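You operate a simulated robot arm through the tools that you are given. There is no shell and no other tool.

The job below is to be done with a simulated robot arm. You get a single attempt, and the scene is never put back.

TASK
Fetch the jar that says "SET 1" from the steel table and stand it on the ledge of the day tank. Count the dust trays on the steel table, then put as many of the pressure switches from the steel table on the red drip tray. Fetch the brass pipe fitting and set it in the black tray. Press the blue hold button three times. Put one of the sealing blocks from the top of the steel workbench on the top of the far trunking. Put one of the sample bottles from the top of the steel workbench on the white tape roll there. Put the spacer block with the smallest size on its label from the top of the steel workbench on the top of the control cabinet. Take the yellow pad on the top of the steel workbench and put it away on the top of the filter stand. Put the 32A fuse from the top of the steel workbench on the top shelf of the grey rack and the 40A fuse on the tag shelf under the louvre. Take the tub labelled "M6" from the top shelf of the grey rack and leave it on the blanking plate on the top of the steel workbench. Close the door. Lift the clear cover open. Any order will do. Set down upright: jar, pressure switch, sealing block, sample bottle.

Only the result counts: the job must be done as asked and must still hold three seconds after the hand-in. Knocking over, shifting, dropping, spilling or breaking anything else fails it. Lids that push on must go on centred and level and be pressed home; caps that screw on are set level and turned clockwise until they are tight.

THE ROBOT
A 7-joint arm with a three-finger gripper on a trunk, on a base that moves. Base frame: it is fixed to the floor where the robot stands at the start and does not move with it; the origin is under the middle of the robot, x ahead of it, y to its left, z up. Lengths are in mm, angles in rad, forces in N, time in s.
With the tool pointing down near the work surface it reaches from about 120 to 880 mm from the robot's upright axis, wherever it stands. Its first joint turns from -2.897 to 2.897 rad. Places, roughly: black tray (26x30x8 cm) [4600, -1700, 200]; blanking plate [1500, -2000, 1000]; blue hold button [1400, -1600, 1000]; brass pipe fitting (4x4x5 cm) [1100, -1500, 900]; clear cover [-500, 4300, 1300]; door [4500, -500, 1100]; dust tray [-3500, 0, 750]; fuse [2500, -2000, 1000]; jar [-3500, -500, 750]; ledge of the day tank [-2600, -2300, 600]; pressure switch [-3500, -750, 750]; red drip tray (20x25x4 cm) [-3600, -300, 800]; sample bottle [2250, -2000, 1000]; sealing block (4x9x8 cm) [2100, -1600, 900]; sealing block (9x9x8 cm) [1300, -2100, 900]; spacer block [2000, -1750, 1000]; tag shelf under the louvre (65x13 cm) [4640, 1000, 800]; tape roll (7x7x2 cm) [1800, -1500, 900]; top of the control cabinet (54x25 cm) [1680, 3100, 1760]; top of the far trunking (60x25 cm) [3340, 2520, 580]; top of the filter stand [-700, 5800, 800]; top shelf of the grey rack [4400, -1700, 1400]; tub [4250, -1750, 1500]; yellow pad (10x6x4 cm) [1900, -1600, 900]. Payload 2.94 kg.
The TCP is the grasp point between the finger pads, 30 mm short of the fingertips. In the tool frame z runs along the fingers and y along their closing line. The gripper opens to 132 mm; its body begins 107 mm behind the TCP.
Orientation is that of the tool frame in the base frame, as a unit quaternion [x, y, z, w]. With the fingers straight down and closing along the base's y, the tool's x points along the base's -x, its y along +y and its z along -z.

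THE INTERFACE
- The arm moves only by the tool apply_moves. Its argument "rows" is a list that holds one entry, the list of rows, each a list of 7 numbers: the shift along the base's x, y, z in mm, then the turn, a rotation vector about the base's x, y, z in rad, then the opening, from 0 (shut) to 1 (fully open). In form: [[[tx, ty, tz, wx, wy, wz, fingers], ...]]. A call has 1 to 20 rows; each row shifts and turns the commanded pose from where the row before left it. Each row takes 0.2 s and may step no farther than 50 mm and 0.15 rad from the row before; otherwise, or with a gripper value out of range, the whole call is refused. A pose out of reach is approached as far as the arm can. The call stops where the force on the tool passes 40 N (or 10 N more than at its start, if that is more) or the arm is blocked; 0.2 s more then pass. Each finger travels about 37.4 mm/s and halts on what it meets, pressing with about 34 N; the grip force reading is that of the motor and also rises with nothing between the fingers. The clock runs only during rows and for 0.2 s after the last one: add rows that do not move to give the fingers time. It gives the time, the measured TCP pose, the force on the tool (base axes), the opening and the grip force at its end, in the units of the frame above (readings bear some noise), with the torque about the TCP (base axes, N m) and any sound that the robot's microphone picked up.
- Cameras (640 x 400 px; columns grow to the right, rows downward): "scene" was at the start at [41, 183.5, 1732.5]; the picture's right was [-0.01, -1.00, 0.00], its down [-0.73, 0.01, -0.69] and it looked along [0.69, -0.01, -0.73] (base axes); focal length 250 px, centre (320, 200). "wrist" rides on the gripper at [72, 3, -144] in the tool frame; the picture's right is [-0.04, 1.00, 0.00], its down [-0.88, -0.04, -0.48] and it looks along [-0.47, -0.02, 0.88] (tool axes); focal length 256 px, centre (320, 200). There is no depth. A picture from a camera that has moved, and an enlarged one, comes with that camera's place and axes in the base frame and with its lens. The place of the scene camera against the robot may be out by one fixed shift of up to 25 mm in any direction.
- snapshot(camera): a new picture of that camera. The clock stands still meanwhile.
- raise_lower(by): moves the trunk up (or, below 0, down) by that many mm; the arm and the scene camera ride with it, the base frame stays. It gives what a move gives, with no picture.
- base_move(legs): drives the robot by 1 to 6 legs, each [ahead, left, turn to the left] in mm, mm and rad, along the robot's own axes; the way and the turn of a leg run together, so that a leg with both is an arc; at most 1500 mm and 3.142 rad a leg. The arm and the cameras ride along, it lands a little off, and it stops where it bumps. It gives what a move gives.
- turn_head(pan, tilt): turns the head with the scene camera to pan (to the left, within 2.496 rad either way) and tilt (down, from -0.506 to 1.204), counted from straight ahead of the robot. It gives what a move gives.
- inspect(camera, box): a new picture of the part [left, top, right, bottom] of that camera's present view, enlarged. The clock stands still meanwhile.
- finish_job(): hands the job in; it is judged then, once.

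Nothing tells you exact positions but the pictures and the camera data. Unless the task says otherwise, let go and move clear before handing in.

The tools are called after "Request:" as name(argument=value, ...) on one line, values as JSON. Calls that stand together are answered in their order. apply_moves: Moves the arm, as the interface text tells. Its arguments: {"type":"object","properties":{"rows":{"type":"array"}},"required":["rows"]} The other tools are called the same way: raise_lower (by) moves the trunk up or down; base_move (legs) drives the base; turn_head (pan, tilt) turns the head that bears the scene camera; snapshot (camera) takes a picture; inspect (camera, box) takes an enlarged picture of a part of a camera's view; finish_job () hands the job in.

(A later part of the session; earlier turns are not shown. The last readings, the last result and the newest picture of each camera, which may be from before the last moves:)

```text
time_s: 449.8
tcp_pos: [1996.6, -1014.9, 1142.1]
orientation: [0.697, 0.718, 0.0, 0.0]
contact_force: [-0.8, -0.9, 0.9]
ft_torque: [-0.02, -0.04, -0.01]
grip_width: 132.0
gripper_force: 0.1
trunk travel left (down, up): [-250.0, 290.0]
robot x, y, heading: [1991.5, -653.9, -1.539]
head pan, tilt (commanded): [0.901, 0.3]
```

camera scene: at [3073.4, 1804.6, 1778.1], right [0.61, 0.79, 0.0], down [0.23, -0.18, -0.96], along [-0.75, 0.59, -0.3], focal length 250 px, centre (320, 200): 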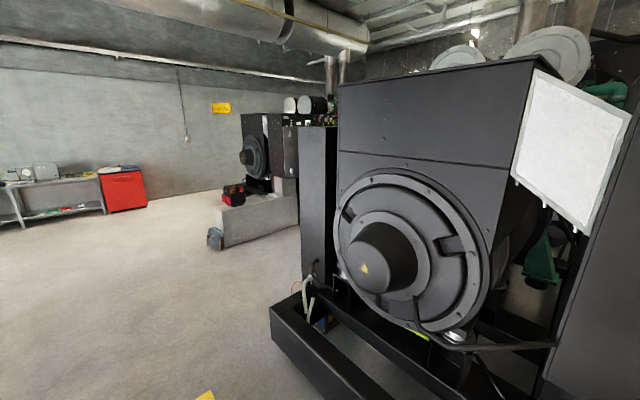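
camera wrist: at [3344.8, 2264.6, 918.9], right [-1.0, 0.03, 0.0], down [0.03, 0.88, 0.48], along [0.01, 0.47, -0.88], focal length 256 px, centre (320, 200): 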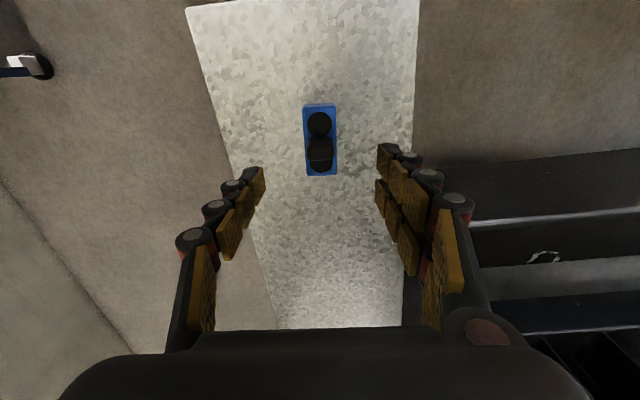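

Request:
base_move(legs=[[310, 0, 0]])

Request:
snapshot(camera="wrist")

Request:
turn_head(pan=0.0, tilt=0.8)

Request:
snapshot(camera="scene")

```text
time_s: 451.9
tcp_pos: [2006.3, -1325.8, 1143.8]
orientation: [0.697, 0.717, 0.001, 0.001]
contact_force: [-0.2, -0.9, -0.2]
ft_torque: [0.02, 0.0, 0.0]
grip_width: 132.0
gripper_force: 0.1
trunk travel left (down, up): [-250.0, 290.0]
robot x, y, heading: [2000.9, -963.8, -1.548]
head pan, tilt (commanded): [0.901, 0.3]
```

```text
taken
camera wrist: at [2007.3, -1255.0, 1287.3], right [1.0, -0.02, 0.0], down [-0.01, -0.88, 0.48], along [-0.01, -0.48, -0.88], focal length 256 px, centre (320, 200)
```

wrist: 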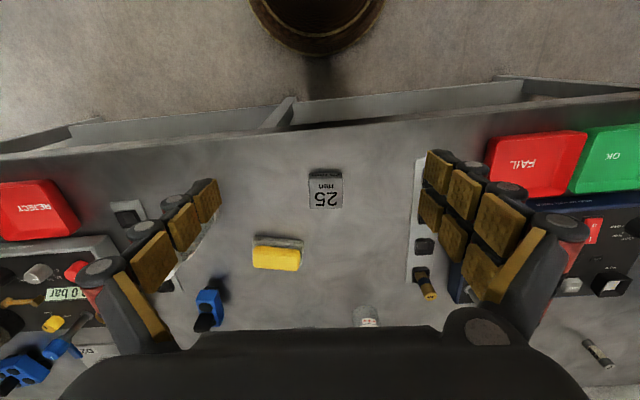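

```text
time_s: 453.1
tcp_pos: [2003.9, -1325.7, 1142.7]
orientation: [0.697, 0.717, 0.001, 0.001]
contact_force: [-0.6, -0.8, 0.3]
ft_torque: [-0.02, -0.02, 0.03]
grip_width: 131.8
gripper_force: 0.0
trunk travel left (down, up): [-250.0, 290.0]
robot x, y, heading: [2002.7, -961.2, -1.545]
head pan, tilt (commanded): [0.0, 0.799]
```

```text
taken
camera scene: at [2182.1, -1013.2, 1733.8], right [-1.0, -0.03, 0.0], down [-0.02, 0.72, -0.7], along [0.02, -0.7, -0.72], focal length 250 px, centre (320, 200)
```

scene: 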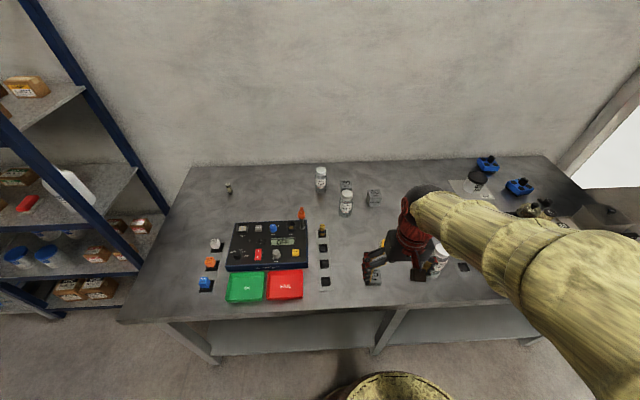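

The 25 mm spacer is near (2014,-1434). Moving over it.

Request:
apply_moves(rows=[[[3, -36, -15, 0, 0, 0, 0.85], [3, -36, -15, 0, 0, 0, 0.85], [3, -36, -20, 0, 0, 0, 0.85], [0, 0, -30, 0, 0, 0, 0.85], [0, 0, 0, 0, 0, 0, 0.85]]])

Request:
snapshot(camera="wrist")

Request:
inspect(camera="wrist", box=[240, 80, 400, 200])

```text
time_s: 454.3
tcp_pos: [2012.8, -1433.3, 1062.1]
orientation: [0.697, 0.717, 0.001, 0.001]
contact_force: [1.3, 0.9, -0.6]
ft_torque: [-0.01, 0.02, 0.01]
grip_width: 112.0
gripper_force: 0.1
trunk travel left (down, up): [-250.0, 290.0]
robot x, y, heading: [1996.9, -961.7, -1.546]
head pan, tilt (commanded): [0.0, 0.799]
```

```text
taken
camera wrist: at [2015.4, -1361.6, 1206.7], right [1.0, -0.02, 0.0], down [-0.01, -0.88, 0.48], along [-0.01, -0.48, -0.88], focal length 256 px, centre (320, 200)
```

wrist: 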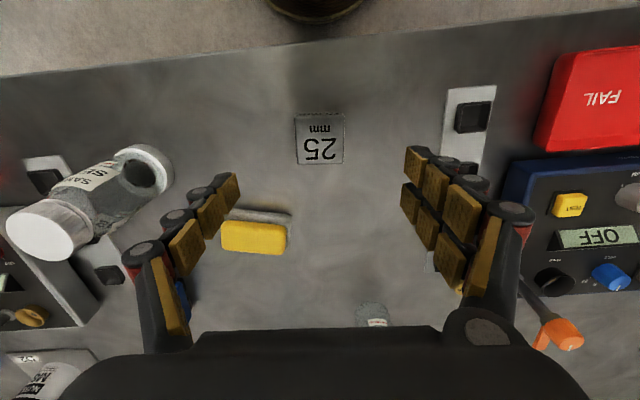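

```text
3.33 times, centred on (320, 140) of wrist
camera zoom: at [2015.4, -1361.6, 1206.7], right [1.0, -0.02, 0.0], down [-0.01, -0.88, 0.48], along [-0.01, -0.48, -0.88], focal length 853 px, centre (320, 400)
```

zoom: 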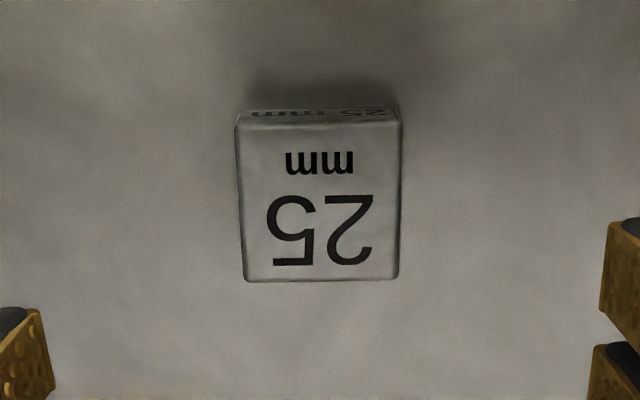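

The block top is about 55 mm square. Narrowing the opening and descending so the tips just clear the bench.

Request:
apply_moves(rows=[[[0, -5, -30, 0, 0, 0, 0.62], [0, 0, -35, 0, 0, 0, 0.62], [0, 0, -30, 0, 0, 0, 0.62], [0, 0, -20, 0, 0, 0, 0.62], [0, 0, -10, 0, 0, 0, 0.62], [0, 0, 0, 0, 0, 0, 0.62]]])

Request:
snapshot(camera="wrist")

```text
time_s: 455.7
tcp_pos: [2013.1, -1439.1, 937.1]
orientation: [0.697, 0.717, 0.001, 0.001]
contact_force: [0.6, 0.2, 0.0]
ft_torque: [0.06, 0.0, -0.01]
grip_width: 81.9
gripper_force: 0.1
trunk travel left (down, up): [-250.0, 290.0]
robot x, y, heading: [2001.2, -963.6, -1.546]
head pan, tilt (commanded): [0.0, 0.799]
```

```text
taken
camera wrist: at [2015.6, -1367.4, 1082.0], right [1.0, -0.02, 0.0], down [-0.01, -0.88, 0.48], along [-0.01, -0.48, -0.88], focal length 256 px, centre (320, 200)
```

wrist: 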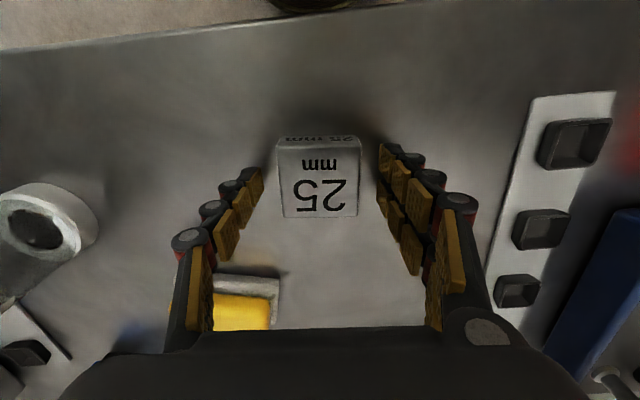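

Request:
apply_moves(rows=[[[0, 0, -2, 0, 0, 0, 0.62], [0, 0, -2, 0, 0, 0, 0.62], [0, 0, 0, 0, 0, 0, 0.62]]])

Request:
apply_moves(rows=[[[0, 0, 0, 0, 0, 0, 0.2], [0, 0, 0, 0, 0, 0, 0.2], [0, 0, 0, 0, 0, 0, 0.2], [0, 0, 0, 0, 0, 0, 0.2], [0, 0, 20, 0, 0, 0, 0.2], [0, 0, 0, 0, 0, 0, 0.2]]])

Request:
snapshot(camera="wrist")

```text
time_s: 456.5
tcp_pos: [2014.7, -1439.0, 932.5]
orientation: [0.697, 0.717, 0.0, 0.001]
contact_force: [-0.6, 0.5, 0.5]
ft_torque: [0.03, 0.0, 0.05]
grip_width: 81.7
gripper_force: 0.1
trunk travel left (down, up): [-250.0, 290.0]
robot x, y, heading: [1998.8, -963.3, -1.545]
head pan, tilt (commanded): [0.0, 0.799]
```

```text
time_s: 457.9
tcp_pos: [2015.0, -1439.3, 953.6]
orientation: [0.697, 0.717, 0.0, 0.001]
contact_force: [-0.4, 0.5, -2.0]
ft_torque: [0.01, 0.02, -0.01]
grip_width: 54.1
gripper_force: 33.6
trunk travel left (down, up): [-250.0, 290.0]
robot x, y, heading: [1999.8, -961.4, -1.547]
head pan, tilt (commanded): [0.0, 0.799]
```

```text
taken
camera wrist: at [2016.6, -1367.9, 1099.5], right [1.0, -0.02, 0.0], down [-0.01, -0.88, 0.48], along [-0.01, -0.48, -0.88], focal length 256 px, centre (320, 200)
```

wrist: 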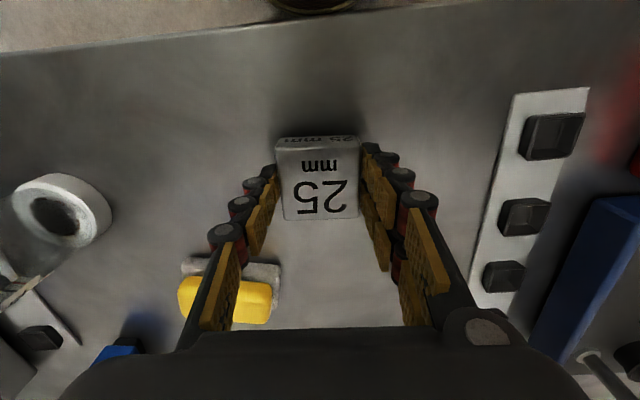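

Spacer is held. Retracting and driving through the open floor northward to the control cabinet.

Request:
apply_moves(rows=[[[0, 0, 45, 0, 0, 0, 0.2], [0, 0, 45, 0, 0, 0, 0.2], [0, 0, 45, 0, 0, 0, 0.2], [0, 0, 45, 0, 0, 0, 0.2], [0, 45, 0, 0, 0, 0, 0.2], [0, 30, 0, 0, 0, 0, 0.2]]])

Request:
base_move(legs=[[-500, 0, 0], [0, -700, 0], [0, 0, 3.118], [1450, 0, 0]])

Request:
turn_head(pan=0.0, tilt=0.4)

Request:
snapshot(camera="scene")

```text
time_s: 459.3
tcp_pos: [2015.8, -1362.7, 1132.0]
orientation: [0.697, 0.717, 0.001, 0.001]
contact_force: [-0.1, 0.7, -2.2]
ft_torque: [-0.03, 0.02, -0.02]
grip_width: 54.2
gripper_force: 34.1
trunk travel left (down, up): [-250.0, 290.0]
robot x, y, heading: [2002.5, -963.1, -1.544]
head pan, tilt (commanded): [0.0, 0.799]
```

```text
time_s: 479.6
tcp_pos: [1368.1, 1355.6, 1132.4]
orientation: [-0.693, 0.721, 0.001, -0.001]
contact_force: [0.2, -0.1, -2.1]
ft_torque: [-0.01, -0.01, 0.0]
grip_width: 54.4
gripper_force: 33.9
trunk travel left (down, up): [-250.0, 290.0]
robot x, y, heading: [1359.1, 951.8, 1.525]
head pan, tilt (commanded): [0.0, 0.799]
```

```text
time_s: 480.4
tcp_pos: [1368.0, 1354.7, 1133.4]
orientation: [-0.693, 0.721, 0.001, 0.0]
contact_force: [0.6, 0.2, -1.3]
ft_torque: [0.02, 0.05, 0.0]
grip_width: 54.1
gripper_force: 34.2
trunk travel left (down, up): [-250.0, 290.0]
robot x, y, heading: [1351.9, 951.3, 1.533]
head pan, tilt (commanded): [0.0, 0.4]
```

```text
taken
camera scene: at [1159.9, 1017.9, 1768.8], right [1.0, -0.04, 0.0], down [-0.02, -0.39, -0.92], along [0.04, 0.92, -0.39], focal length 250 px, centre (320, 200)
```

scene: 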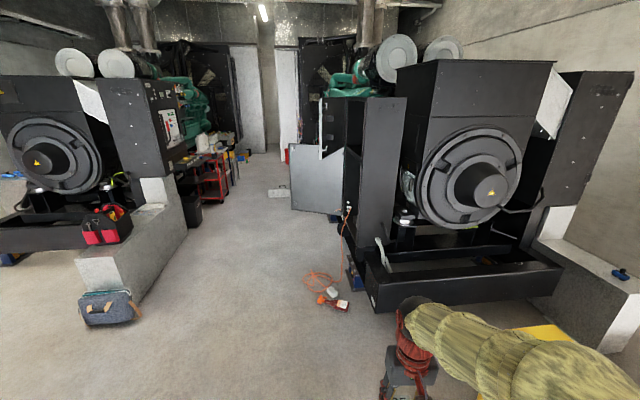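

The control cabinet is the dark box at the near-left corner of the far generator, with its top near eye level; cords lie on the floor at its left. I'll move up on its near side and raise the trunk to see the top.

Request:
base_move(legs=[[0, -150, 0.04], [1200, 0, 0]])

Request:
raise_lower(by=290)

Request:
turn_head(pan=0.0, tilt=0.5)

Request:
snapshot(camera="scene")

```text
time_s: 487.5
tcp_pos: [1506.3, 2545.5, 1132.0]
orientation: [-0.706, 0.708, 0.0, 0.0]
contact_force: [0.2, -0.2, -2.1]
ft_torque: [0.01, 0.0, 0.0]
grip_width: 54.5
gripper_force: 34.6
trunk travel left (down, up): [-250.0, 290.0]
robot x, y, heading: [1508.3, 2141.1, 1.568]
head pan, tilt (commanded): [0.0, 0.4]
```

```text
time_s: 490.4
tcp_pos: [1505.7, 2546.6, 1423.0]
orientation: [-0.706, 0.708, 0.001, -0.001]
contact_force: [0.0, -0.5, -1.8]
ft_torque: [0.0, 0.01, -0.02]
grip_width: 54.2
gripper_force: 33.9
trunk travel left (down, up): [-540.0, 0.0]
robot x, y, heading: [1509.1, 2143.6, 1.57]
head pan, tilt (commanded): [0.0, 0.4]
```

```text
time_s: 491.1
tcp_pos: [1504.8, 2546.8, 1422.5]
orientation: [-0.707, 0.707, 0.001, 0.0]
contact_force: [-0.1, 0.2, -2.9]
ft_torque: [-0.01, 0.02, -0.01]
grip_width: 54.0
gripper_force: 33.7
trunk travel left (down, up): [-540.0, 0.0]
robot x, y, heading: [1510.6, 2143.0, 1.569]
head pan, tilt (commanded): [0.0, 0.499]
```

```text
taken
camera scene: at [1310.4, 2200.4, 2049.7], right [1.0, 0.0, 0.0], down [0.0, -0.48, -0.88], along [0.0, 0.88, -0.48], focal length 250 px, centre (320, 200)
```

scene: 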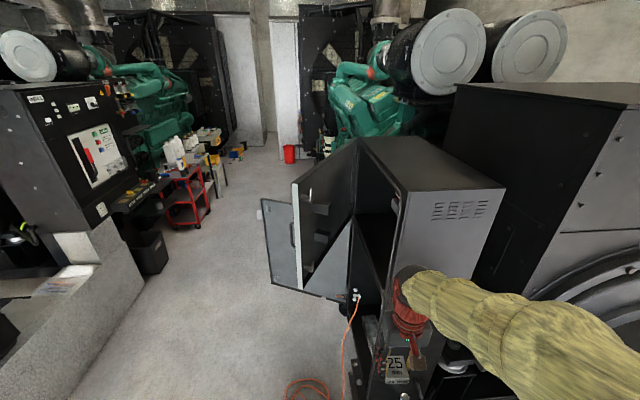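

The cabinet top spans about x 1520–1805, y 2790–3320 at z≈1760, empty. I'll raise the hand above that height first.

Request:
apply_moves(rows=[[[5, 0, 45, 0, 0, 0, 0.2], [5, 0, 45, 0, 0, 0, 0.2], [5, 0, 45, 0, 0, 0, 0.2], [5, 0, 45, 0, 0, 0, 0.2], [5, 0, 45, 0, 0, 0, 0.2], [5, 0, 45, 0, 0, 0, 0.2], [5, 0, 45, 0, 0, 0, 0.2], [5, 0, 45, 0, 0, 0, 0.2], [5, 0, 45, 0, 0, 0, 0.2], [5, 0, 25, 0, 0, 0, 0.2], [0, 0, 0, 0, 0, 0, 0.2]]])

Request:
snapshot(camera="wrist")

Request:
snapshot(camera="scene")

```text
time_s: 493.4
tcp_pos: [1556.8, 2546.3, 1853.5]
orientation: [-0.706, 0.708, 0.0, 0.0]
contact_force: [0.3, 0.1, -1.8]
ft_torque: [0.02, -0.01, 0.01]
grip_width: 54.1
gripper_force: 33.9
trunk travel left (down, up): [-540.0, 0.0]
robot x, y, heading: [1510.8, 2141.5, 1.57]
head pan, tilt (commanded): [0.0, 0.499]
```

```text
taken
camera wrist: at [1553.1, 2473.2, 1999.1], right [-1.0, 0.04, 0.0], down [0.04, 0.88, 0.48], along [0.02, 0.48, -0.88], focal length 256 px, centre (320, 200)
```

wrist: 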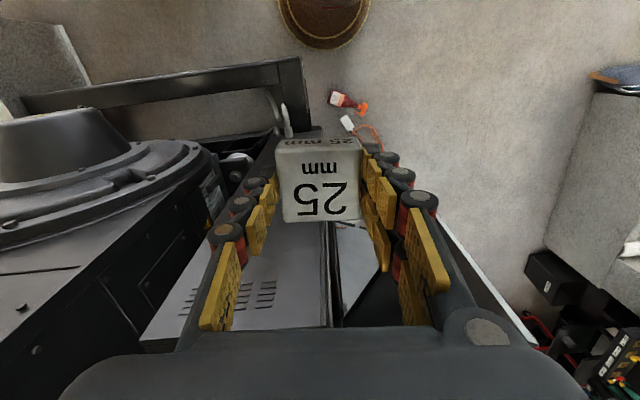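

```text
taken
camera scene: at [1310.2, 2200.0, 2049.7], right [1.0, 0.0, 0.0], down [0.0, -0.48, -0.88], along [0.0, 0.88, -0.48], focal length 250 px, centre (320, 200)
```

scene: 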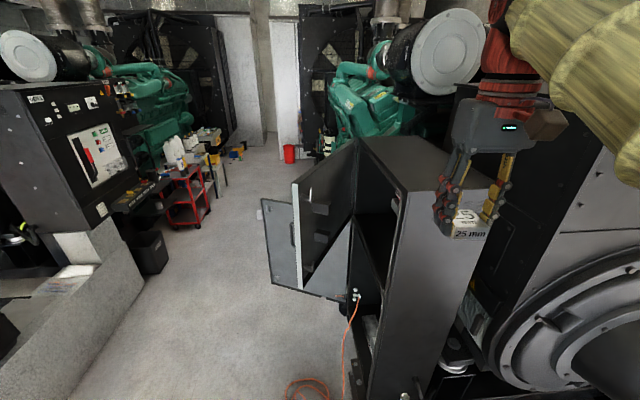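

Request:
base_move(legs=[[140, 0, 0]])

Request:
apply_moves(rows=[[[20, 40, 0, 0, 0, 0, 0.2], [20, 40, 0, 0, 0, 0, 0.2], [20, 40, 0, 0, 0, 0, 0.2], [20, 40, 0, 0, 0, 0, 0.2], [20, 40, 0, 0, 0, 0, 0.2], [8, 20, 0, 0, 0, 0, 0.2], [0, 0, 0, 0, 0, 0, 0.2]]])

Request:
snapshot(camera="wrist")

Request:
snapshot(camera="scene")

```text
time_s: 494.8
tcp_pos: [1554.6, 2689.7, 1852.1]
orientation: [-0.706, 0.708, -0.001, -0.002]
contact_force: [-0.4, 0.6, -2.8]
ft_torque: [-0.1, 0.02, -0.01]
grip_width: 54.3
gripper_force: 33.7
trunk travel left (down, up): [-540.0, 0.0]
robot x, y, heading: [1510.7, 2287.9, 1.568]
head pan, tilt (commanded): [0.0, 0.499]
```

```text
time_s: 496.4
tcp_pos: [1644.8, 2860.9, 1820.2]
orientation: [-0.707, 0.707, 0.0, 0.001]
contact_force: [-0.5, -2.0, -2.6]
ft_torque: [0.01, -0.02, 0.02]
grip_width: 54.2
gripper_force: 34.3
out of reach, approached as far as the arm can: row 3, 4, 5, 6
trunk travel left (down, up): [-540.0, 0.0]
robot x, y, heading: [1511.7, 2280.7, 1.568]
head pan, tilt (commanded): [0.0, 0.499]
```

```text
taken
camera wrist: at [1643.8, 2788.2, 1965.7], right [-1.0, 0.04, 0.0], down [0.04, 0.88, 0.48], along [0.02, 0.48, -0.88], focal length 256 px, centre (320, 200)
```

wrist: 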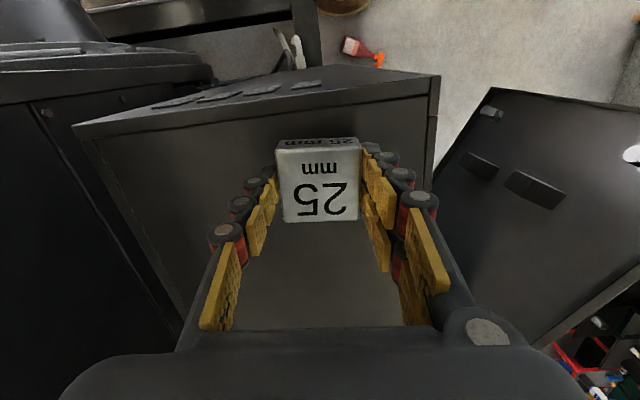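

```text
taken
camera scene: at [1310.3, 2339.9, 2049.7], right [1.0, 0.0, 0.0], down [0.0, -0.48, -0.88], along [0.0, 0.88, -0.48], focal length 250 px, centre (320, 200)
```

scene: 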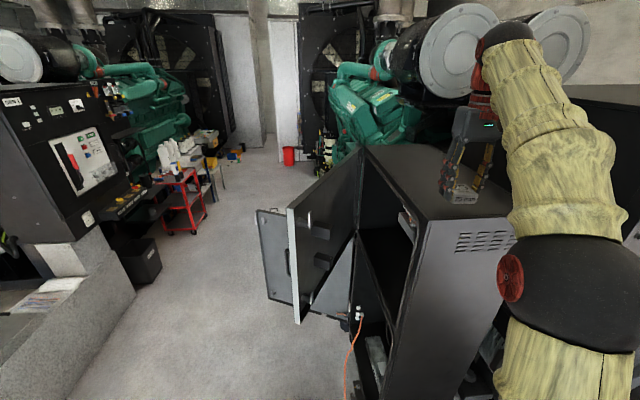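

The arm is at its limit just over the near edge; I'll creep the base forward so the block sits well inside.

Request:
base_move(legs=[[75, 0, 0]])

Request:
snapshot(camera="wrist")

```text
time_s: 497.3
tcp_pos: [1660.8, 2887.7, 1815.0]
orientation: [-0.696, 0.718, -0.003, -0.004]
contact_force: [-0.9, -0.9, -1.5]
ft_torque: [0.01, -0.06, 0.04]
grip_width: 54.0
gripper_force: 34.2
trunk travel left (down, up): [-540.0, 0.0]
robot x, y, heading: [1505.6, 2312.0, 1.53]
head pan, tilt (commanded): [0.0, 0.499]
stopped in leg 1: the robot was blocked; the commanded pose is now the measured one
```

```text
taken
camera wrist: at [1656.6, 2815.3, 1960.8], right [-1.0, 0.08, 0.0], down [0.07, 0.88, 0.47], along [0.03, 0.47, -0.88], focal length 256 px, centre (320, 200)
```

wrist: 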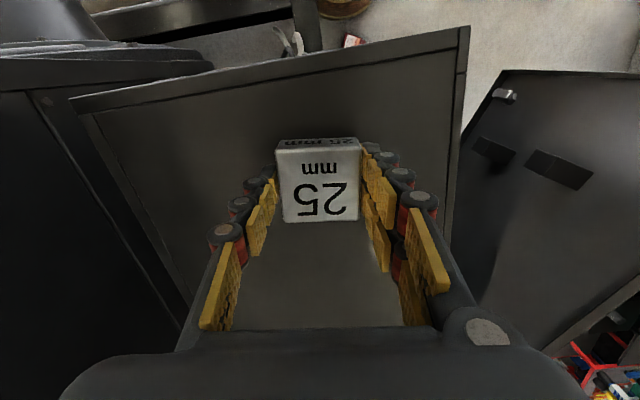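

The base touched the generator frame and stopped; the block is now about 48 mm inside the near edge, so I'll set it down here.

Request:
apply_moves(rows=[[[0, 0, -8, 0, 0, 0, 0.2], [0, 0, -6, 0, 0, 0, 0.2], [0, 0, -3, 0, 0, 0, 0.2], [0, 0, 0, 0, 0, 0, 0.2]]])

Request:
apply_moves(rows=[[[0, 0, -2, 0, 0, 0, 0.2], [0, 0, -2, 0, 0, 0, 0.2], [0, 0, 0, 0, 0, 0, 0.2]]])

```text
time_s: 498.3
tcp_pos: [1661.9, 2886.1, 1798.8]
orientation: [-0.695, 0.719, -0.002, -0.004]
contact_force: [-0.3, 0.0, 2.6]
ft_torque: [0.13, -0.12, -0.01]
grip_width: 54.0
gripper_force: 33.8
trunk travel left (down, up): [-540.0, 0.0]
robot x, y, heading: [1508.8, 2308.2, 1.536]
head pan, tilt (commanded): [0.0, 0.499]
```

```text
time_s: 499.1
tcp_pos: [1661.7, 2884.7, 1796.2]
orientation: [-0.696, 0.719, -0.001, -0.004]
contact_force: [2.0, 4.5, 23.6]
ft_torque: [0.25, -0.11, 0.01]
grip_width: 54.5
gripper_force: 34.0
trunk travel left (down, up): [-540.0, 0.0]
robot x, y, heading: [1505.5, 2310.5, 1.534]
head pan, tilt (commanded): [0.0, 0.499]
```

Contact with the cabinet top. Releasing and lifting clear.

Request:
apply_moves(rows=[[[0, 0, 1.5, 0, 0, 0, 0.2], [0, 0, 0, 0, 0, 0, 0.62], [0, 0, 0, 0, 0, 0, 0.62], [0, 0, 0, 0, 0, 0, 0.62], [0, 0, 0, 0, 0, 0, 0.62], [0, -2, 15, 0, 0, 0, 0.62], [0, -20, 15, 0, 0, 0, 0.62], [-10, -45, 5, 0, 0, 0, 0.62], [-10, -45, 0, 0, 0, 0, 0.62], [-10, -45, 0, 0, 0, 0, 0.62], [0, 0, 0, 0, 0, 0, 0.62]]])

Request:
snapshot(camera="wrist")

Request:
snapshot(camera="scene")

```text
time_s: 501.5
tcp_pos: [1632.9, 2731.0, 1830.2]
orientation: [-0.695, 0.719, -0.004, -0.006]
contact_force: [0.5, 1.4, -0.6]
ft_torque: [-0.14, 0.03, -0.03]
grip_width: 81.7
gripper_force: 0.1
trunk travel left (down, up): [-540.0, 0.0]
robot x, y, heading: [1507.8, 2313.6, 1.532]
head pan, tilt (commanded): [0.0, 0.499]
```

```text
taken
camera wrist: at [1628.4, 2660.7, 1974.7], right [-1.0, 0.08, 0.0], down [0.07, 0.88, 0.46], along [0.03, 0.46, -0.89], focal length 256 px, centre (320, 200)
```

wrist: 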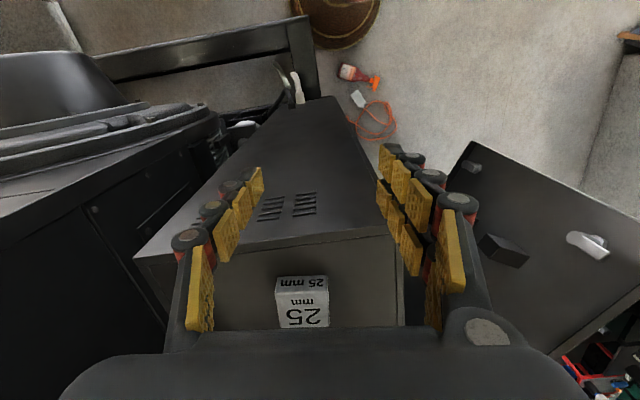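

```text
taken
camera scene: at [1310.4, 2377.9, 2049.7], right [1.0, -0.04, 0.0], down [-0.02, -0.48, -0.88], along [0.03, 0.88, -0.48], focal length 250 px, centre (320, 200)
```

scene: 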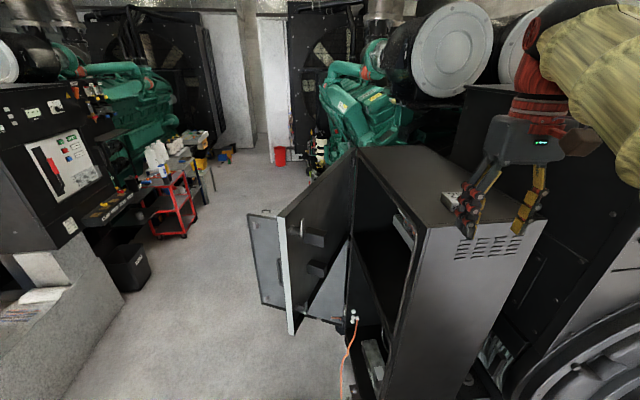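

The spacer rests on the control cabinet. Before leaving, I'll inspect the left generator's console, where the clear cover should be.

Request:
inspect(camera="scene", box=[0, 80, 140, 260])

Request:
base_move(legs=[[-250, 0, 0.03]])

Request:
raise_lower(by=-290)

```text
2.22 times, centred on (70, 170) of scene
camera zoom: at [1310.4, 2377.9, 2049.7], right [1.0, -0.04, 0.0], down [-0.02, -0.48, -0.88], along [0.03, 0.88, -0.48], focal length 554 px, centre (876, 267)
```

zoom: 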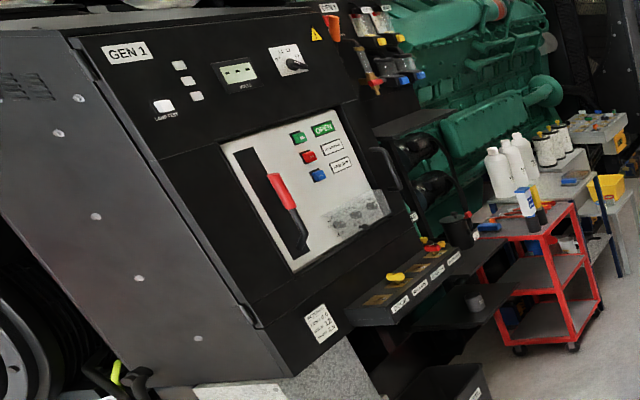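

```text
time_s: 503.4
tcp_pos: [1613.0, 2481.7, 1831.4]
orientation: [-0.706, 0.708, -0.001, -0.004]
contact_force: [0.5, -0.5, 0.5]
ft_torque: [0.07, -0.02, 0.01]
grip_width: 81.5
gripper_force: 0.1
trunk travel left (down, up): [-540.0, 0.0]
robot x, y, heading: [1502.0, 2064.1, 1.567]
head pan, tilt (commanded): [0.0, 0.499]
```

```text
time_s: 506.3
tcp_pos: [1612.6, 2483.4, 1541.8]
orientation: [-0.707, 0.707, -0.002, -0.003]
contact_force: [-0.7, -0.2, -0.1]
ft_torque: [0.01, -0.01, -0.01]
grip_width: 82.1
gripper_force: 0.1
trunk travel left (down, up): [-250.0, 290.0]
robot x, y, heading: [1501.1, 2064.9, 1.57]
head pan, tilt (commanded): [0.0, 0.499]
```

GEN 1's control panel carries a framed panel with a red lever — likely under the clear cover. I'll drive up the aisle to face it.

Request:
base_move(legs=[[0, 800, 0], [1500, 0, 0], [500, 0, 0], [0, 0, 1.571]])

Request:
turn_head(pan=0.0, tilt=0.4)

Request:
snapshot(camera="scene")

Request:
turn_head(pan=-1.0, tilt=0.4)

Request:
snapshot(camera="scene")

```text
time_s: 524.0
tcp_pos: [261.9, 4180.8, 1540.9]
orientation: [1.0, 0.009, 0.005, 0.002]
contact_force: [-0.3, 0.9, -0.3]
ft_torque: [0.0, 0.01, -0.01]
grip_width: 82.1
gripper_force: 0.1
trunk travel left (down, up): [-250.0, 290.0]
robot x, y, heading: [682.6, 4078.8, -3.124]
head pan, tilt (commanded): [0.0, 0.499]
```

```text
time_s: 524.7
tcp_pos: [263.7, 4181.9, 1541.4]
orientation: [1.0, 0.01, 0.005, 0.002]
contact_force: [0.0, -0.6, -0.5]
ft_torque: [0.01, 0.03, 0.01]
grip_width: 81.7
gripper_force: 0.1
trunk travel left (down, up): [-250.0, 290.0]
robot x, y, heading: [686.3, 4079.7, -3.123]
head pan, tilt (commanded): [0.0, 0.4]
```

```text
taken
camera scene: at [616.0, 3882.2, 1768.8], right [-0.02, 1.0, 0.0], down [0.39, 0.01, -0.92], along [-0.92, -0.02, -0.39], focal length 250 px, centre (320, 200)
```

scene: 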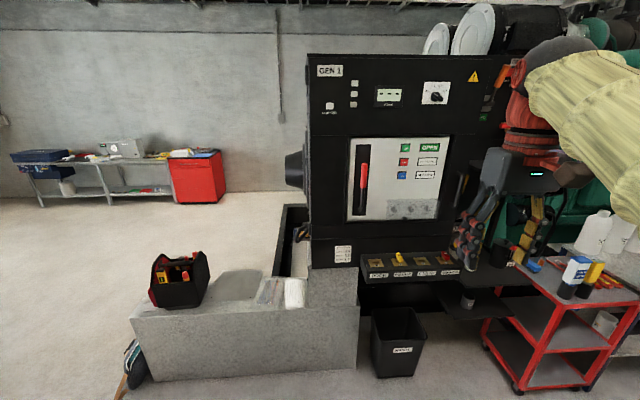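

```text
time_s: 526.0
tcp_pos: [262.1, 4181.7, 1540.9]
orientation: [1.0, 0.009, 0.005, 0.002]
contact_force: [0.7, -0.7, -0.8]
ft_torque: [0.05, -0.02, 0.02]
grip_width: 81.7
gripper_force: 0.1
trunk travel left (down, up): [-250.0, 290.0]
robot x, y, heading: [682.0, 4078.1, -3.127]
head pan, tilt (commanded): [-1.0, 0.4]
```

```text
taken
camera scene: at [657.3, 3960.8, 1768.9], right [0.83, 0.55, 0.0], down [0.22, -0.32, -0.92], along [-0.51, 0.77, -0.39], focal length 250 px, centre (320, 200)
```

scene: 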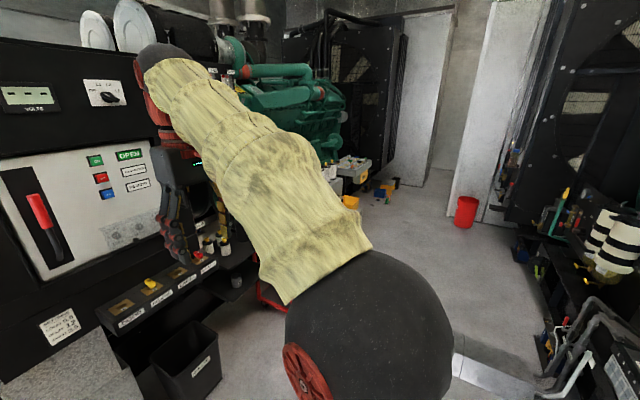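

Request:
turn_head(pan=0.0, tilt=0.4)

Request:
inspect(camera="scene", box=[330, 120, 480, 240])

Request:
inspect(camera="scene", box=[300, 40, 520, 180])

```text
time_s: 527.2
tcp_pos: [262.6, 4182.8, 1541.7]
orientation: [1.0, 0.01, 0.004, 0.002]
contact_force: [0.3, 0.3, 0.0]
ft_torque: [-0.02, 0.05, -0.03]
grip_width: 81.9
gripper_force: 0.0
trunk travel left (down, up): [-250.0, 290.0]
robot x, y, heading: [686.7, 4076.1, -3.123]
head pan, tilt (commanded): [0.0, 0.4]
```

```text
3.33 times, centred on (405, 180) of scene
camera zoom: at [616.0, 3882.3, 1768.9], right [-0.02, 1.0, 0.0], down [0.39, 0.01, -0.92], along [-0.92, -0.01, -0.39], focal length 832 px, centre (37, 267)
```

zoom: 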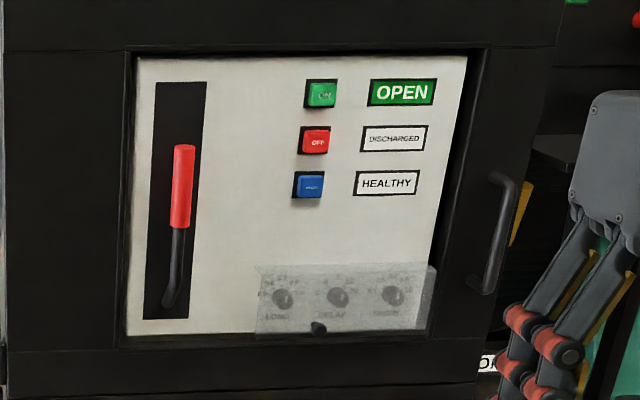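

```text
2.86 times, centred on (410, 110) of scene
camera zoom: at [616.0, 3882.3, 1768.9], right [-0.02, 1.0, 0.0], down [0.39, 0.01, -0.92], along [-0.92, -0.01, -0.39], focal length 713 px, centre (63, 457)
```

zoom: 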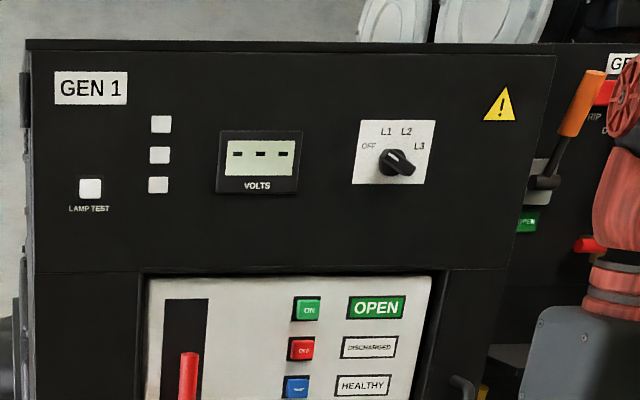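

The clear cover is the translucent flap over the three dials at the bottom of GEN 1's white panel, with a small black knob on its lower edge. I'll move in front of it for a precise look.

Request:
base_move(legs=[[0, -180, 0], [330, 0, 0]])

Request:
turn_head(pan=-0.2, tilt=0.6)

Request:
snapshot(camera="scene")

Request:
snapshot(camera="wrist")

```text
time_s: 530.5
tcp_pos: [-77.1, 4353.8, 1541.5]
orientation: [1.0, 0.011, 0.005, 0.002]
contact_force: [-0.4, -0.2, -0.6]
ft_torque: [-0.04, -0.04, -0.01]
grip_width: 81.7
gripper_force: 0.0
trunk travel left (down, up): [-250.0, 290.0]
robot x, y, heading: [348.0, 4253.0, -3.122]
head pan, tilt (commanded): [0.0, 0.4]
```

```text
time_s: 531.3
tcp_pos: [-76.4, 4350.9, 1540.7]
orientation: [1.0, 0.012, 0.004, 0.002]
contact_force: [-0.4, -0.5, 0.7]
ft_torque: [0.02, 0.02, 0.04]
grip_width: 81.8
gripper_force: 0.0
trunk travel left (down, up): [-250.0, 290.0]
robot x, y, heading: [343.9, 4248.9, -3.119]
head pan, tilt (commanded): [-0.201, 0.6]
```

```text
taken
camera scene: at [284.1, 4072.1, 1750.7], right [0.18, 0.98, 0.0], down [0.56, -0.1, -0.83], along [-0.81, 0.15, -0.56], focal length 250 px, centre (320, 200)
```

scene: 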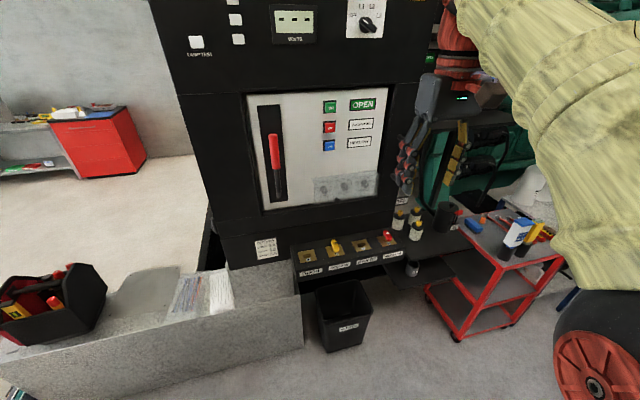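

```text
taken
camera wrist: at [-4.6, 4350.6, 1686.4], right [-0.02, -1.0, 0.0], down [-0.88, 0.02, 0.47], along [-0.47, 0.01, -0.88], focal length 256 px, centre (320, 200)
```

wrist: 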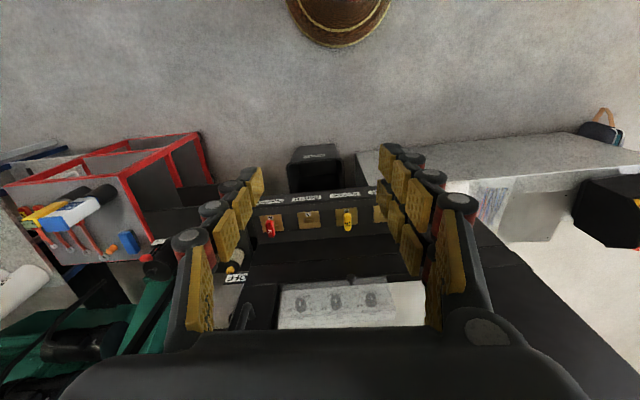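

Request:
inspect(camera="scene", box=[290, 150, 400, 220])

Request:
inspect(camera="wrist", box=[240, 230, 440, 340])

```text
5.71 times, centred on (345, 185) of scene
camera zoom: at [284.1, 4072.1, 1750.7], right [0.18, 0.98, 0.0], down [0.56, -0.1, -0.83], along [-0.81, 0.15, -0.56], focal length 1426 px, centre (177, 286)
```

zoom: 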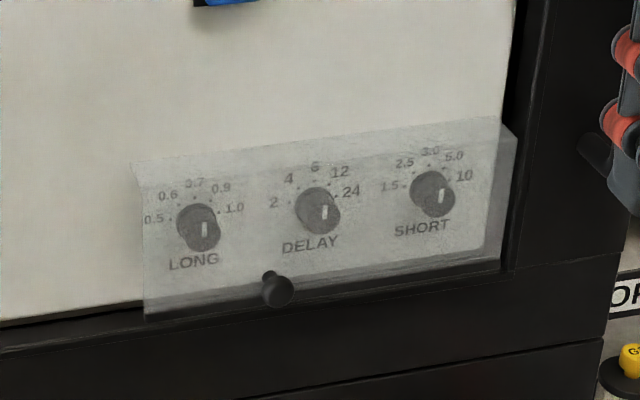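

```text
3.20 times, centred on (340, 285) of wrist
camera zoom: at [-4.6, 4350.6, 1686.4], right [-0.02, -1.0, 0.0], down [-0.88, 0.02, 0.47], along [-0.47, 0.01, -0.88], focal length 819 px, centre (256, -72)
```

zoom: 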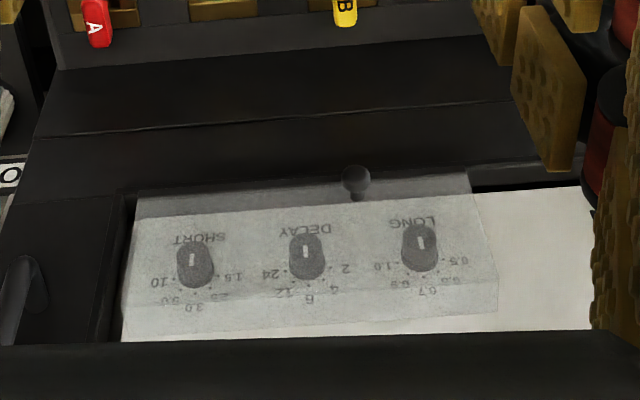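

Triangulated: the cover's ball knob is at about (-486,4280,1205), hinge along the top-back edge near z≈1250. I'll bring the hand down while turning the tool horizontal toward the panel.

Request:
apply_moves(rows=[[[-20, -6, -20, 0, 0.131, 0, 0.35], [-20, -6, -20, 0, 0.131, 0, 0.35], [-20, -6, -20, 0, 0.131, 0, 0.35], [-20, -6, -20, 0, 0.131, 0, 0.35], [-20, -6, -20, 0, 0.131, 0, 0.35], [-20, -6, -20, 0, 0.131, 0, 0.35], [0, 0, 0, 0, 0, 0, 0.35]]])

Request:
snapshot(camera="scene")

```text
time_s: 532.9
tcp_pos: [-198.1, 4314.2, 1421.4]
orientation: [0.925, 0.01, -0.38, -0.003]
contact_force: [0.7, -0.1, -0.8]
ft_torque: [-0.01, -0.02, 0.0]
grip_width: 46.4
gripper_force: 0.0
trunk travel left (down, up): [-250.0, 290.0]
robot x, y, heading: [347.0, 4251.1, -3.118]
head pan, tilt (commanded): [-0.201, 0.6]
```

```text
taken
camera scene: at [284.4, 4072.1, 1750.7], right [0.18, 0.98, 0.0], down [0.56, -0.1, -0.83], along [-0.81, 0.15, -0.56], focal length 250 px, centre (320, 200)
```

scene: 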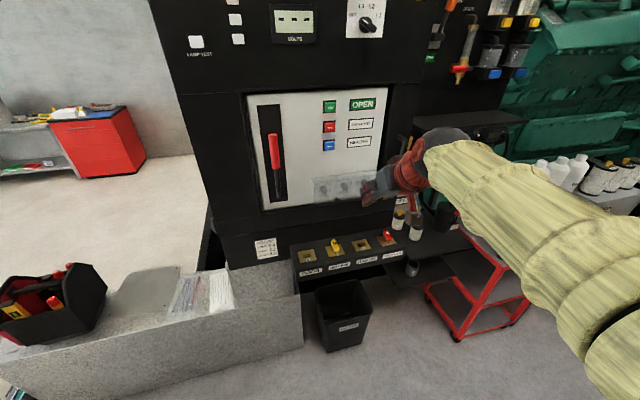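

Request:
apply_moves(rows=[[[-22, -5.5, -34, 0, 0.131, 0, 0.35], [-22, -5.5, -34, 0, 0.131, 0, 0.35], [-22, -5.5, -34, 0, 0.131, 0, 0.35], [-22, -5.5, -34, 0, 0.131, 0, 0.35], [-22, -5.5, -34, 0, 0.131, 0, 0.35], [-22, -5.5, -34, 0, 0.131, 0, 0.35], [0, 0, 0, 0, 0, 0, 0.35]]])

Request:
snapshot(camera="wrist")

Request:
snapshot(camera="scene")

```text
time_s: 534.5
tcp_pos: [-316.1, 4302.3, 1224.7]
orientation: [0.71, 0.016, -0.704, -0.001]
contact_force: [0.1, 0.1, -0.5]
ft_torque: [-0.03, 0.02, -0.01]
grip_width: 46.2
gripper_force: 0.0
out of reach, approached as far as the arm can: row 4, 5, 6
trunk travel left (down, up): [-250.0, 290.0]
robot x, y, heading: [349.3, 4254.0, -3.121]
head pan, tilt (commanded): [-0.201, 0.6]
```

```text
taken
camera wrist: at [-171.8, 4303.3, 1155.6], right [0.02, -1.0, 0.02], down [0.47, 0.03, 0.88], along [-0.88, -0.01, 0.47], focal length 256 px, centre (320, 200)
```

wrist: 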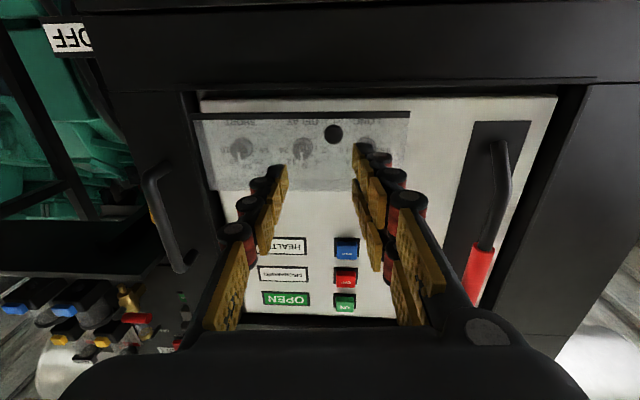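

```text
taken
camera scene: at [284.7, 4071.8, 1750.7], right [0.18, 0.98, 0.0], down [0.56, -0.1, -0.83], along [-0.81, 0.15, -0.56], focal length 250 px, centre (320, 200)
```

scene: 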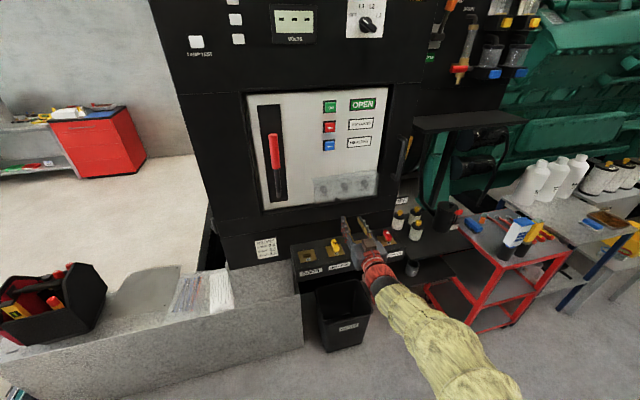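

Request:
inspect(camera="wrist", box=[180, 80, 420, 220])

```text
2.67 times, centred on (300, 150) of wrist
camera zoom: at [-171.8, 4303.3, 1155.6], right [0.02, -1.0, 0.02], down [0.47, 0.03, 0.88], along [-0.88, -0.01, 0.47], focal length 683 px, centre (373, 333)
```

zoom: 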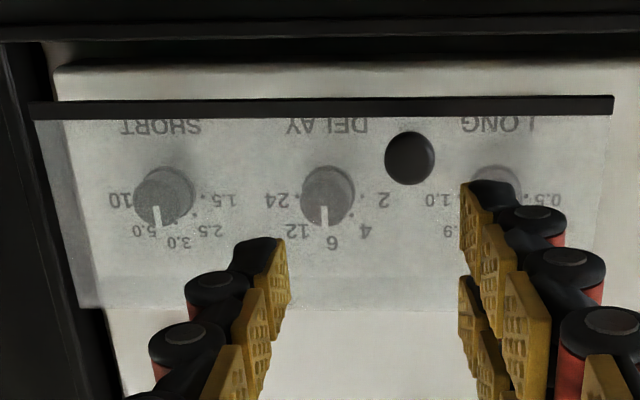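

Using two wrist views, the knob is at (-466,4282,1225), cover bottom near z≈1208, hinge near z≈1320. I'll go under the cover with closed fingers and lift it up; first lowering the hand below the cover.

Request:
apply_moves(rows=[[[10, 0, -20, 0, 0, 0, 0], [10, 0, -20, 0, 0, 0, 0], [0, 0, -20, 0, 0, 0, 0], [0, 0, 0, 0, 0, 0, 0], [0, 0, 0, 0, 0, 0, 0]]])

```text
time_s: 535.7
tcp_pos: [-294.0, 4316.5, 1167.3]
orientation: [0.71, 0.013, -0.704, -0.003]
contact_force: [-0.1, 1.1, 0.4]
ft_torque: [-0.01, 0.0, 0.03]
grip_width: 0.0
gripper_force: 28.9
out of reach, approached as far as the arm can: row 1, 2, 3
trunk travel left (down, up): [-250.0, 290.0]
robot x, y, heading: [350.1, 4252.0, -3.124]
head pan, tilt (commanded): [-0.201, 0.6]
```

The arm is near a joint limit this low, so I'll lower the trunk and work with the arm relatively higher.

Request:
apply_moves(rows=[[[20, 0, 30, 0, 0, 0, 0], [20, 0, 30, 0, 0, 0, 0], [10, 0, 20, 0, 0, 0, 0], [0, 0, 0, 0, 0, 0, 0]]])

Request:
raise_lower(by=-200)

Request:
apply_moves(rows=[[[0, -5, 30, 0, 0, 0, 0], [0, -5, 30, 0, 0, 0, 0], [0, -5, 30, 0, 0, 0, 0], [0, 0, 20, 0, 0, 0, 0], [0, 0, 0, 0, 0, 0, 0]]])

```text
time_s: 536.7
tcp_pos: [-243.7, 4315.5, 1246.7]
orientation: [0.71, 0.009, -0.704, -0.007]
contact_force: [-0.2, 1.0, -0.8]
ft_torque: [0.01, -0.03, 0.01]
grip_width: 0.1
gripper_force: 28.7
trunk travel left (down, up): [-250.0, 290.0]
robot x, y, heading: [345.6, 4248.2, -3.126]
head pan, tilt (commanded): [-0.201, 0.6]
```

```text
time_s: 538.9
tcp_pos: [-244.7, 4316.1, 1047.7]
orientation: [0.71, 0.009, -0.705, -0.008]
contact_force: [0.7, -0.4, -1.1]
ft_torque: [0.03, 0.0, 0.0]
grip_width: 0.4
gripper_force: 28.4
trunk travel left (down, up): [-50.0, 490.0]
robot x, y, heading: [349.2, 4249.8, -3.124]
head pan, tilt (commanded): [-0.201, 0.6]
```

```text
time_s: 540.0
tcp_pos: [-244.3, 4299.7, 1156.3]
orientation: [0.71, 0.009, -0.704, -0.007]
contact_force: [0.0, 0.1, -0.6]
ft_torque: [0.01, -0.01, 0.03]
grip_width: 0.3
gripper_force: 28.2
trunk travel left (down, up): [-50.0, 490.0]
robot x, y, heading: [346.8, 4251.2, -3.119]
head pan, tilt (commanded): [-0.201, 0.6]
```

Request:
base_move(legs=[[120, 0, 0]])

Request:
snapshot(camera="wrist")

Request:
turn_head(pan=-0.2, tilt=0.5)

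Request:
snapshot(camera="scene")

```text
time_s: 541.3
tcp_pos: [-366.4, 4297.1, 1156.1]
orientation: [0.71, 0.01, -0.704, -0.007]
contact_force: [0.6, 0.4, 0.7]
ft_torque: [-0.01, -0.02, -0.02]
grip_width: 0.0
gripper_force: 28.6
trunk travel left (down, up): [-50.0, 490.0]
robot x, y, heading: [222.6, 4251.6, -3.119]
head pan, tilt (commanded): [-0.201, 0.6]
```

```text
taken
camera wrist: at [-221.2, 4295.0, 1086.5], right [0.0, -1.0, 0.02], down [0.47, 0.02, 0.88], along [-0.88, 0.01, 0.47], focal length 256 px, centre (320, 200)
```

wrist: 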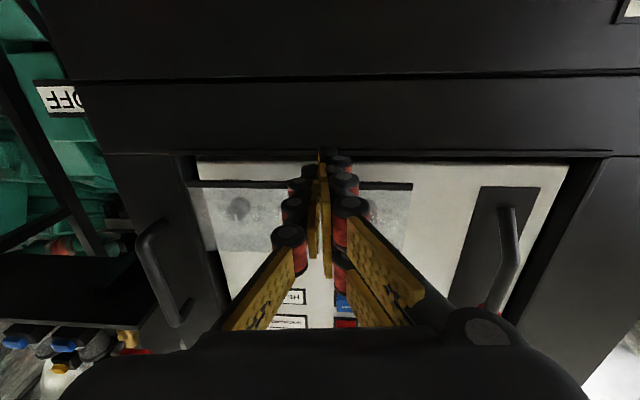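

```text
time_s: 542.0
tcp_pos: [-366.3, 4297.2, 1156.4]
orientation: [0.71, 0.01, -0.704, -0.007]
contact_force: [0.5, 0.1, -0.8]
ft_torque: [0.0, 0.0, -0.02]
grip_width: 0.0
gripper_force: 28.8
trunk travel left (down, up): [-50.0, 490.0]
robot x, y, heading: [228.9, 4248.6, -3.115]
head pan, tilt (commanded): [-0.201, 0.499]
```

```text
taken
camera scene: at [160.8, 4069.9, 1559.7], right [0.18, 0.98, 0.0], down [0.47, -0.09, -0.88], along [-0.86, 0.16, -0.48], focal length 250 px, centre (320, 200)
```

scene: 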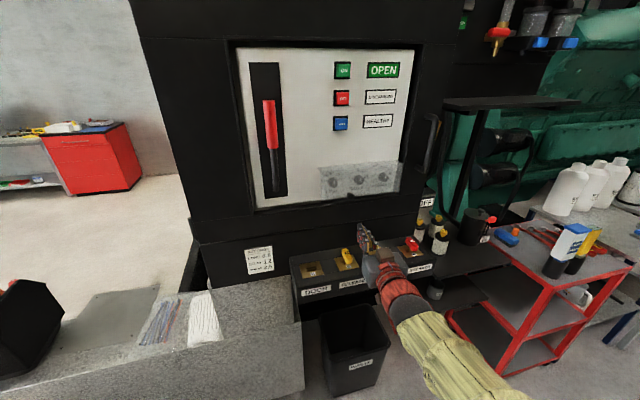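

The closed fingers are below and in front of the cover. Sliding in under its lower edge.

Request:
apply_moves(rows=[[[-35, 0, 0, 0, 0, 0, 0], [-35, 0, 0, 0, 0, 0, 0], [-30, 0, 0, 0, 0, 0, 0], [0, 0, 0, 0, 0, 0, 0]]])

Request:
snapshot(camera="wrist")

Request:
inspect(camera="scene", box=[280, 130, 440, 270])

```text
time_s: 543.0
tcp_pos: [-466.8, 4297.9, 1156.8]
orientation: [0.71, 0.01, -0.704, -0.007]
contact_force: [-0.5, -0.1, -0.5]
ft_torque: [0.01, 0.02, 0.02]
grip_width: 0.0
gripper_force: 28.8
trunk travel left (down, up): [-50.0, 490.0]
robot x, y, heading: [229.0, 4247.4, -3.117]
head pan, tilt (commanded): [-0.201, 0.499]
```

```text
taken
camera wrist: at [-321.4, 4294.9, 1087.6], right [0.01, -1.0, 0.02], down [0.47, 0.02, 0.88], along [-0.88, 0.01, 0.47], focal length 256 px, centre (320, 200)
```

wrist: 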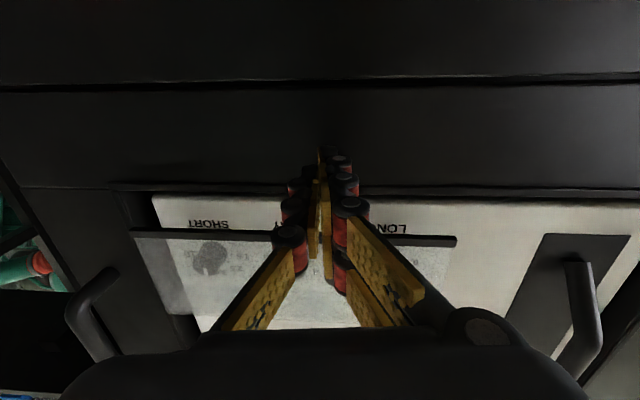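

```text
2.86 times, centred on (360, 200) of scene
camera zoom: at [160.4, 4069.9, 1559.7], right [0.18, 0.98, 0.0], down [0.47, -0.09, -0.88], along [-0.86, 0.16, -0.48], focal length 713 px, centre (206, 200)
```

zoom: 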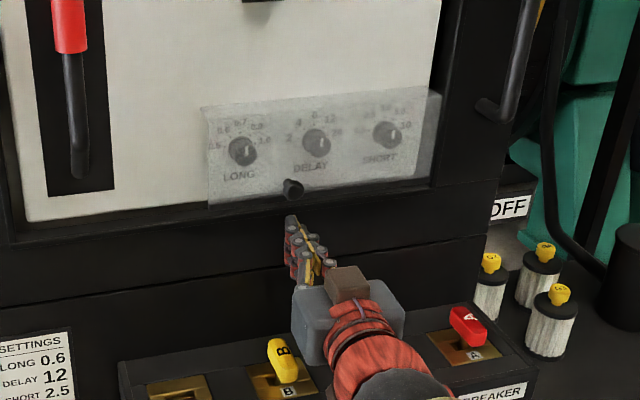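

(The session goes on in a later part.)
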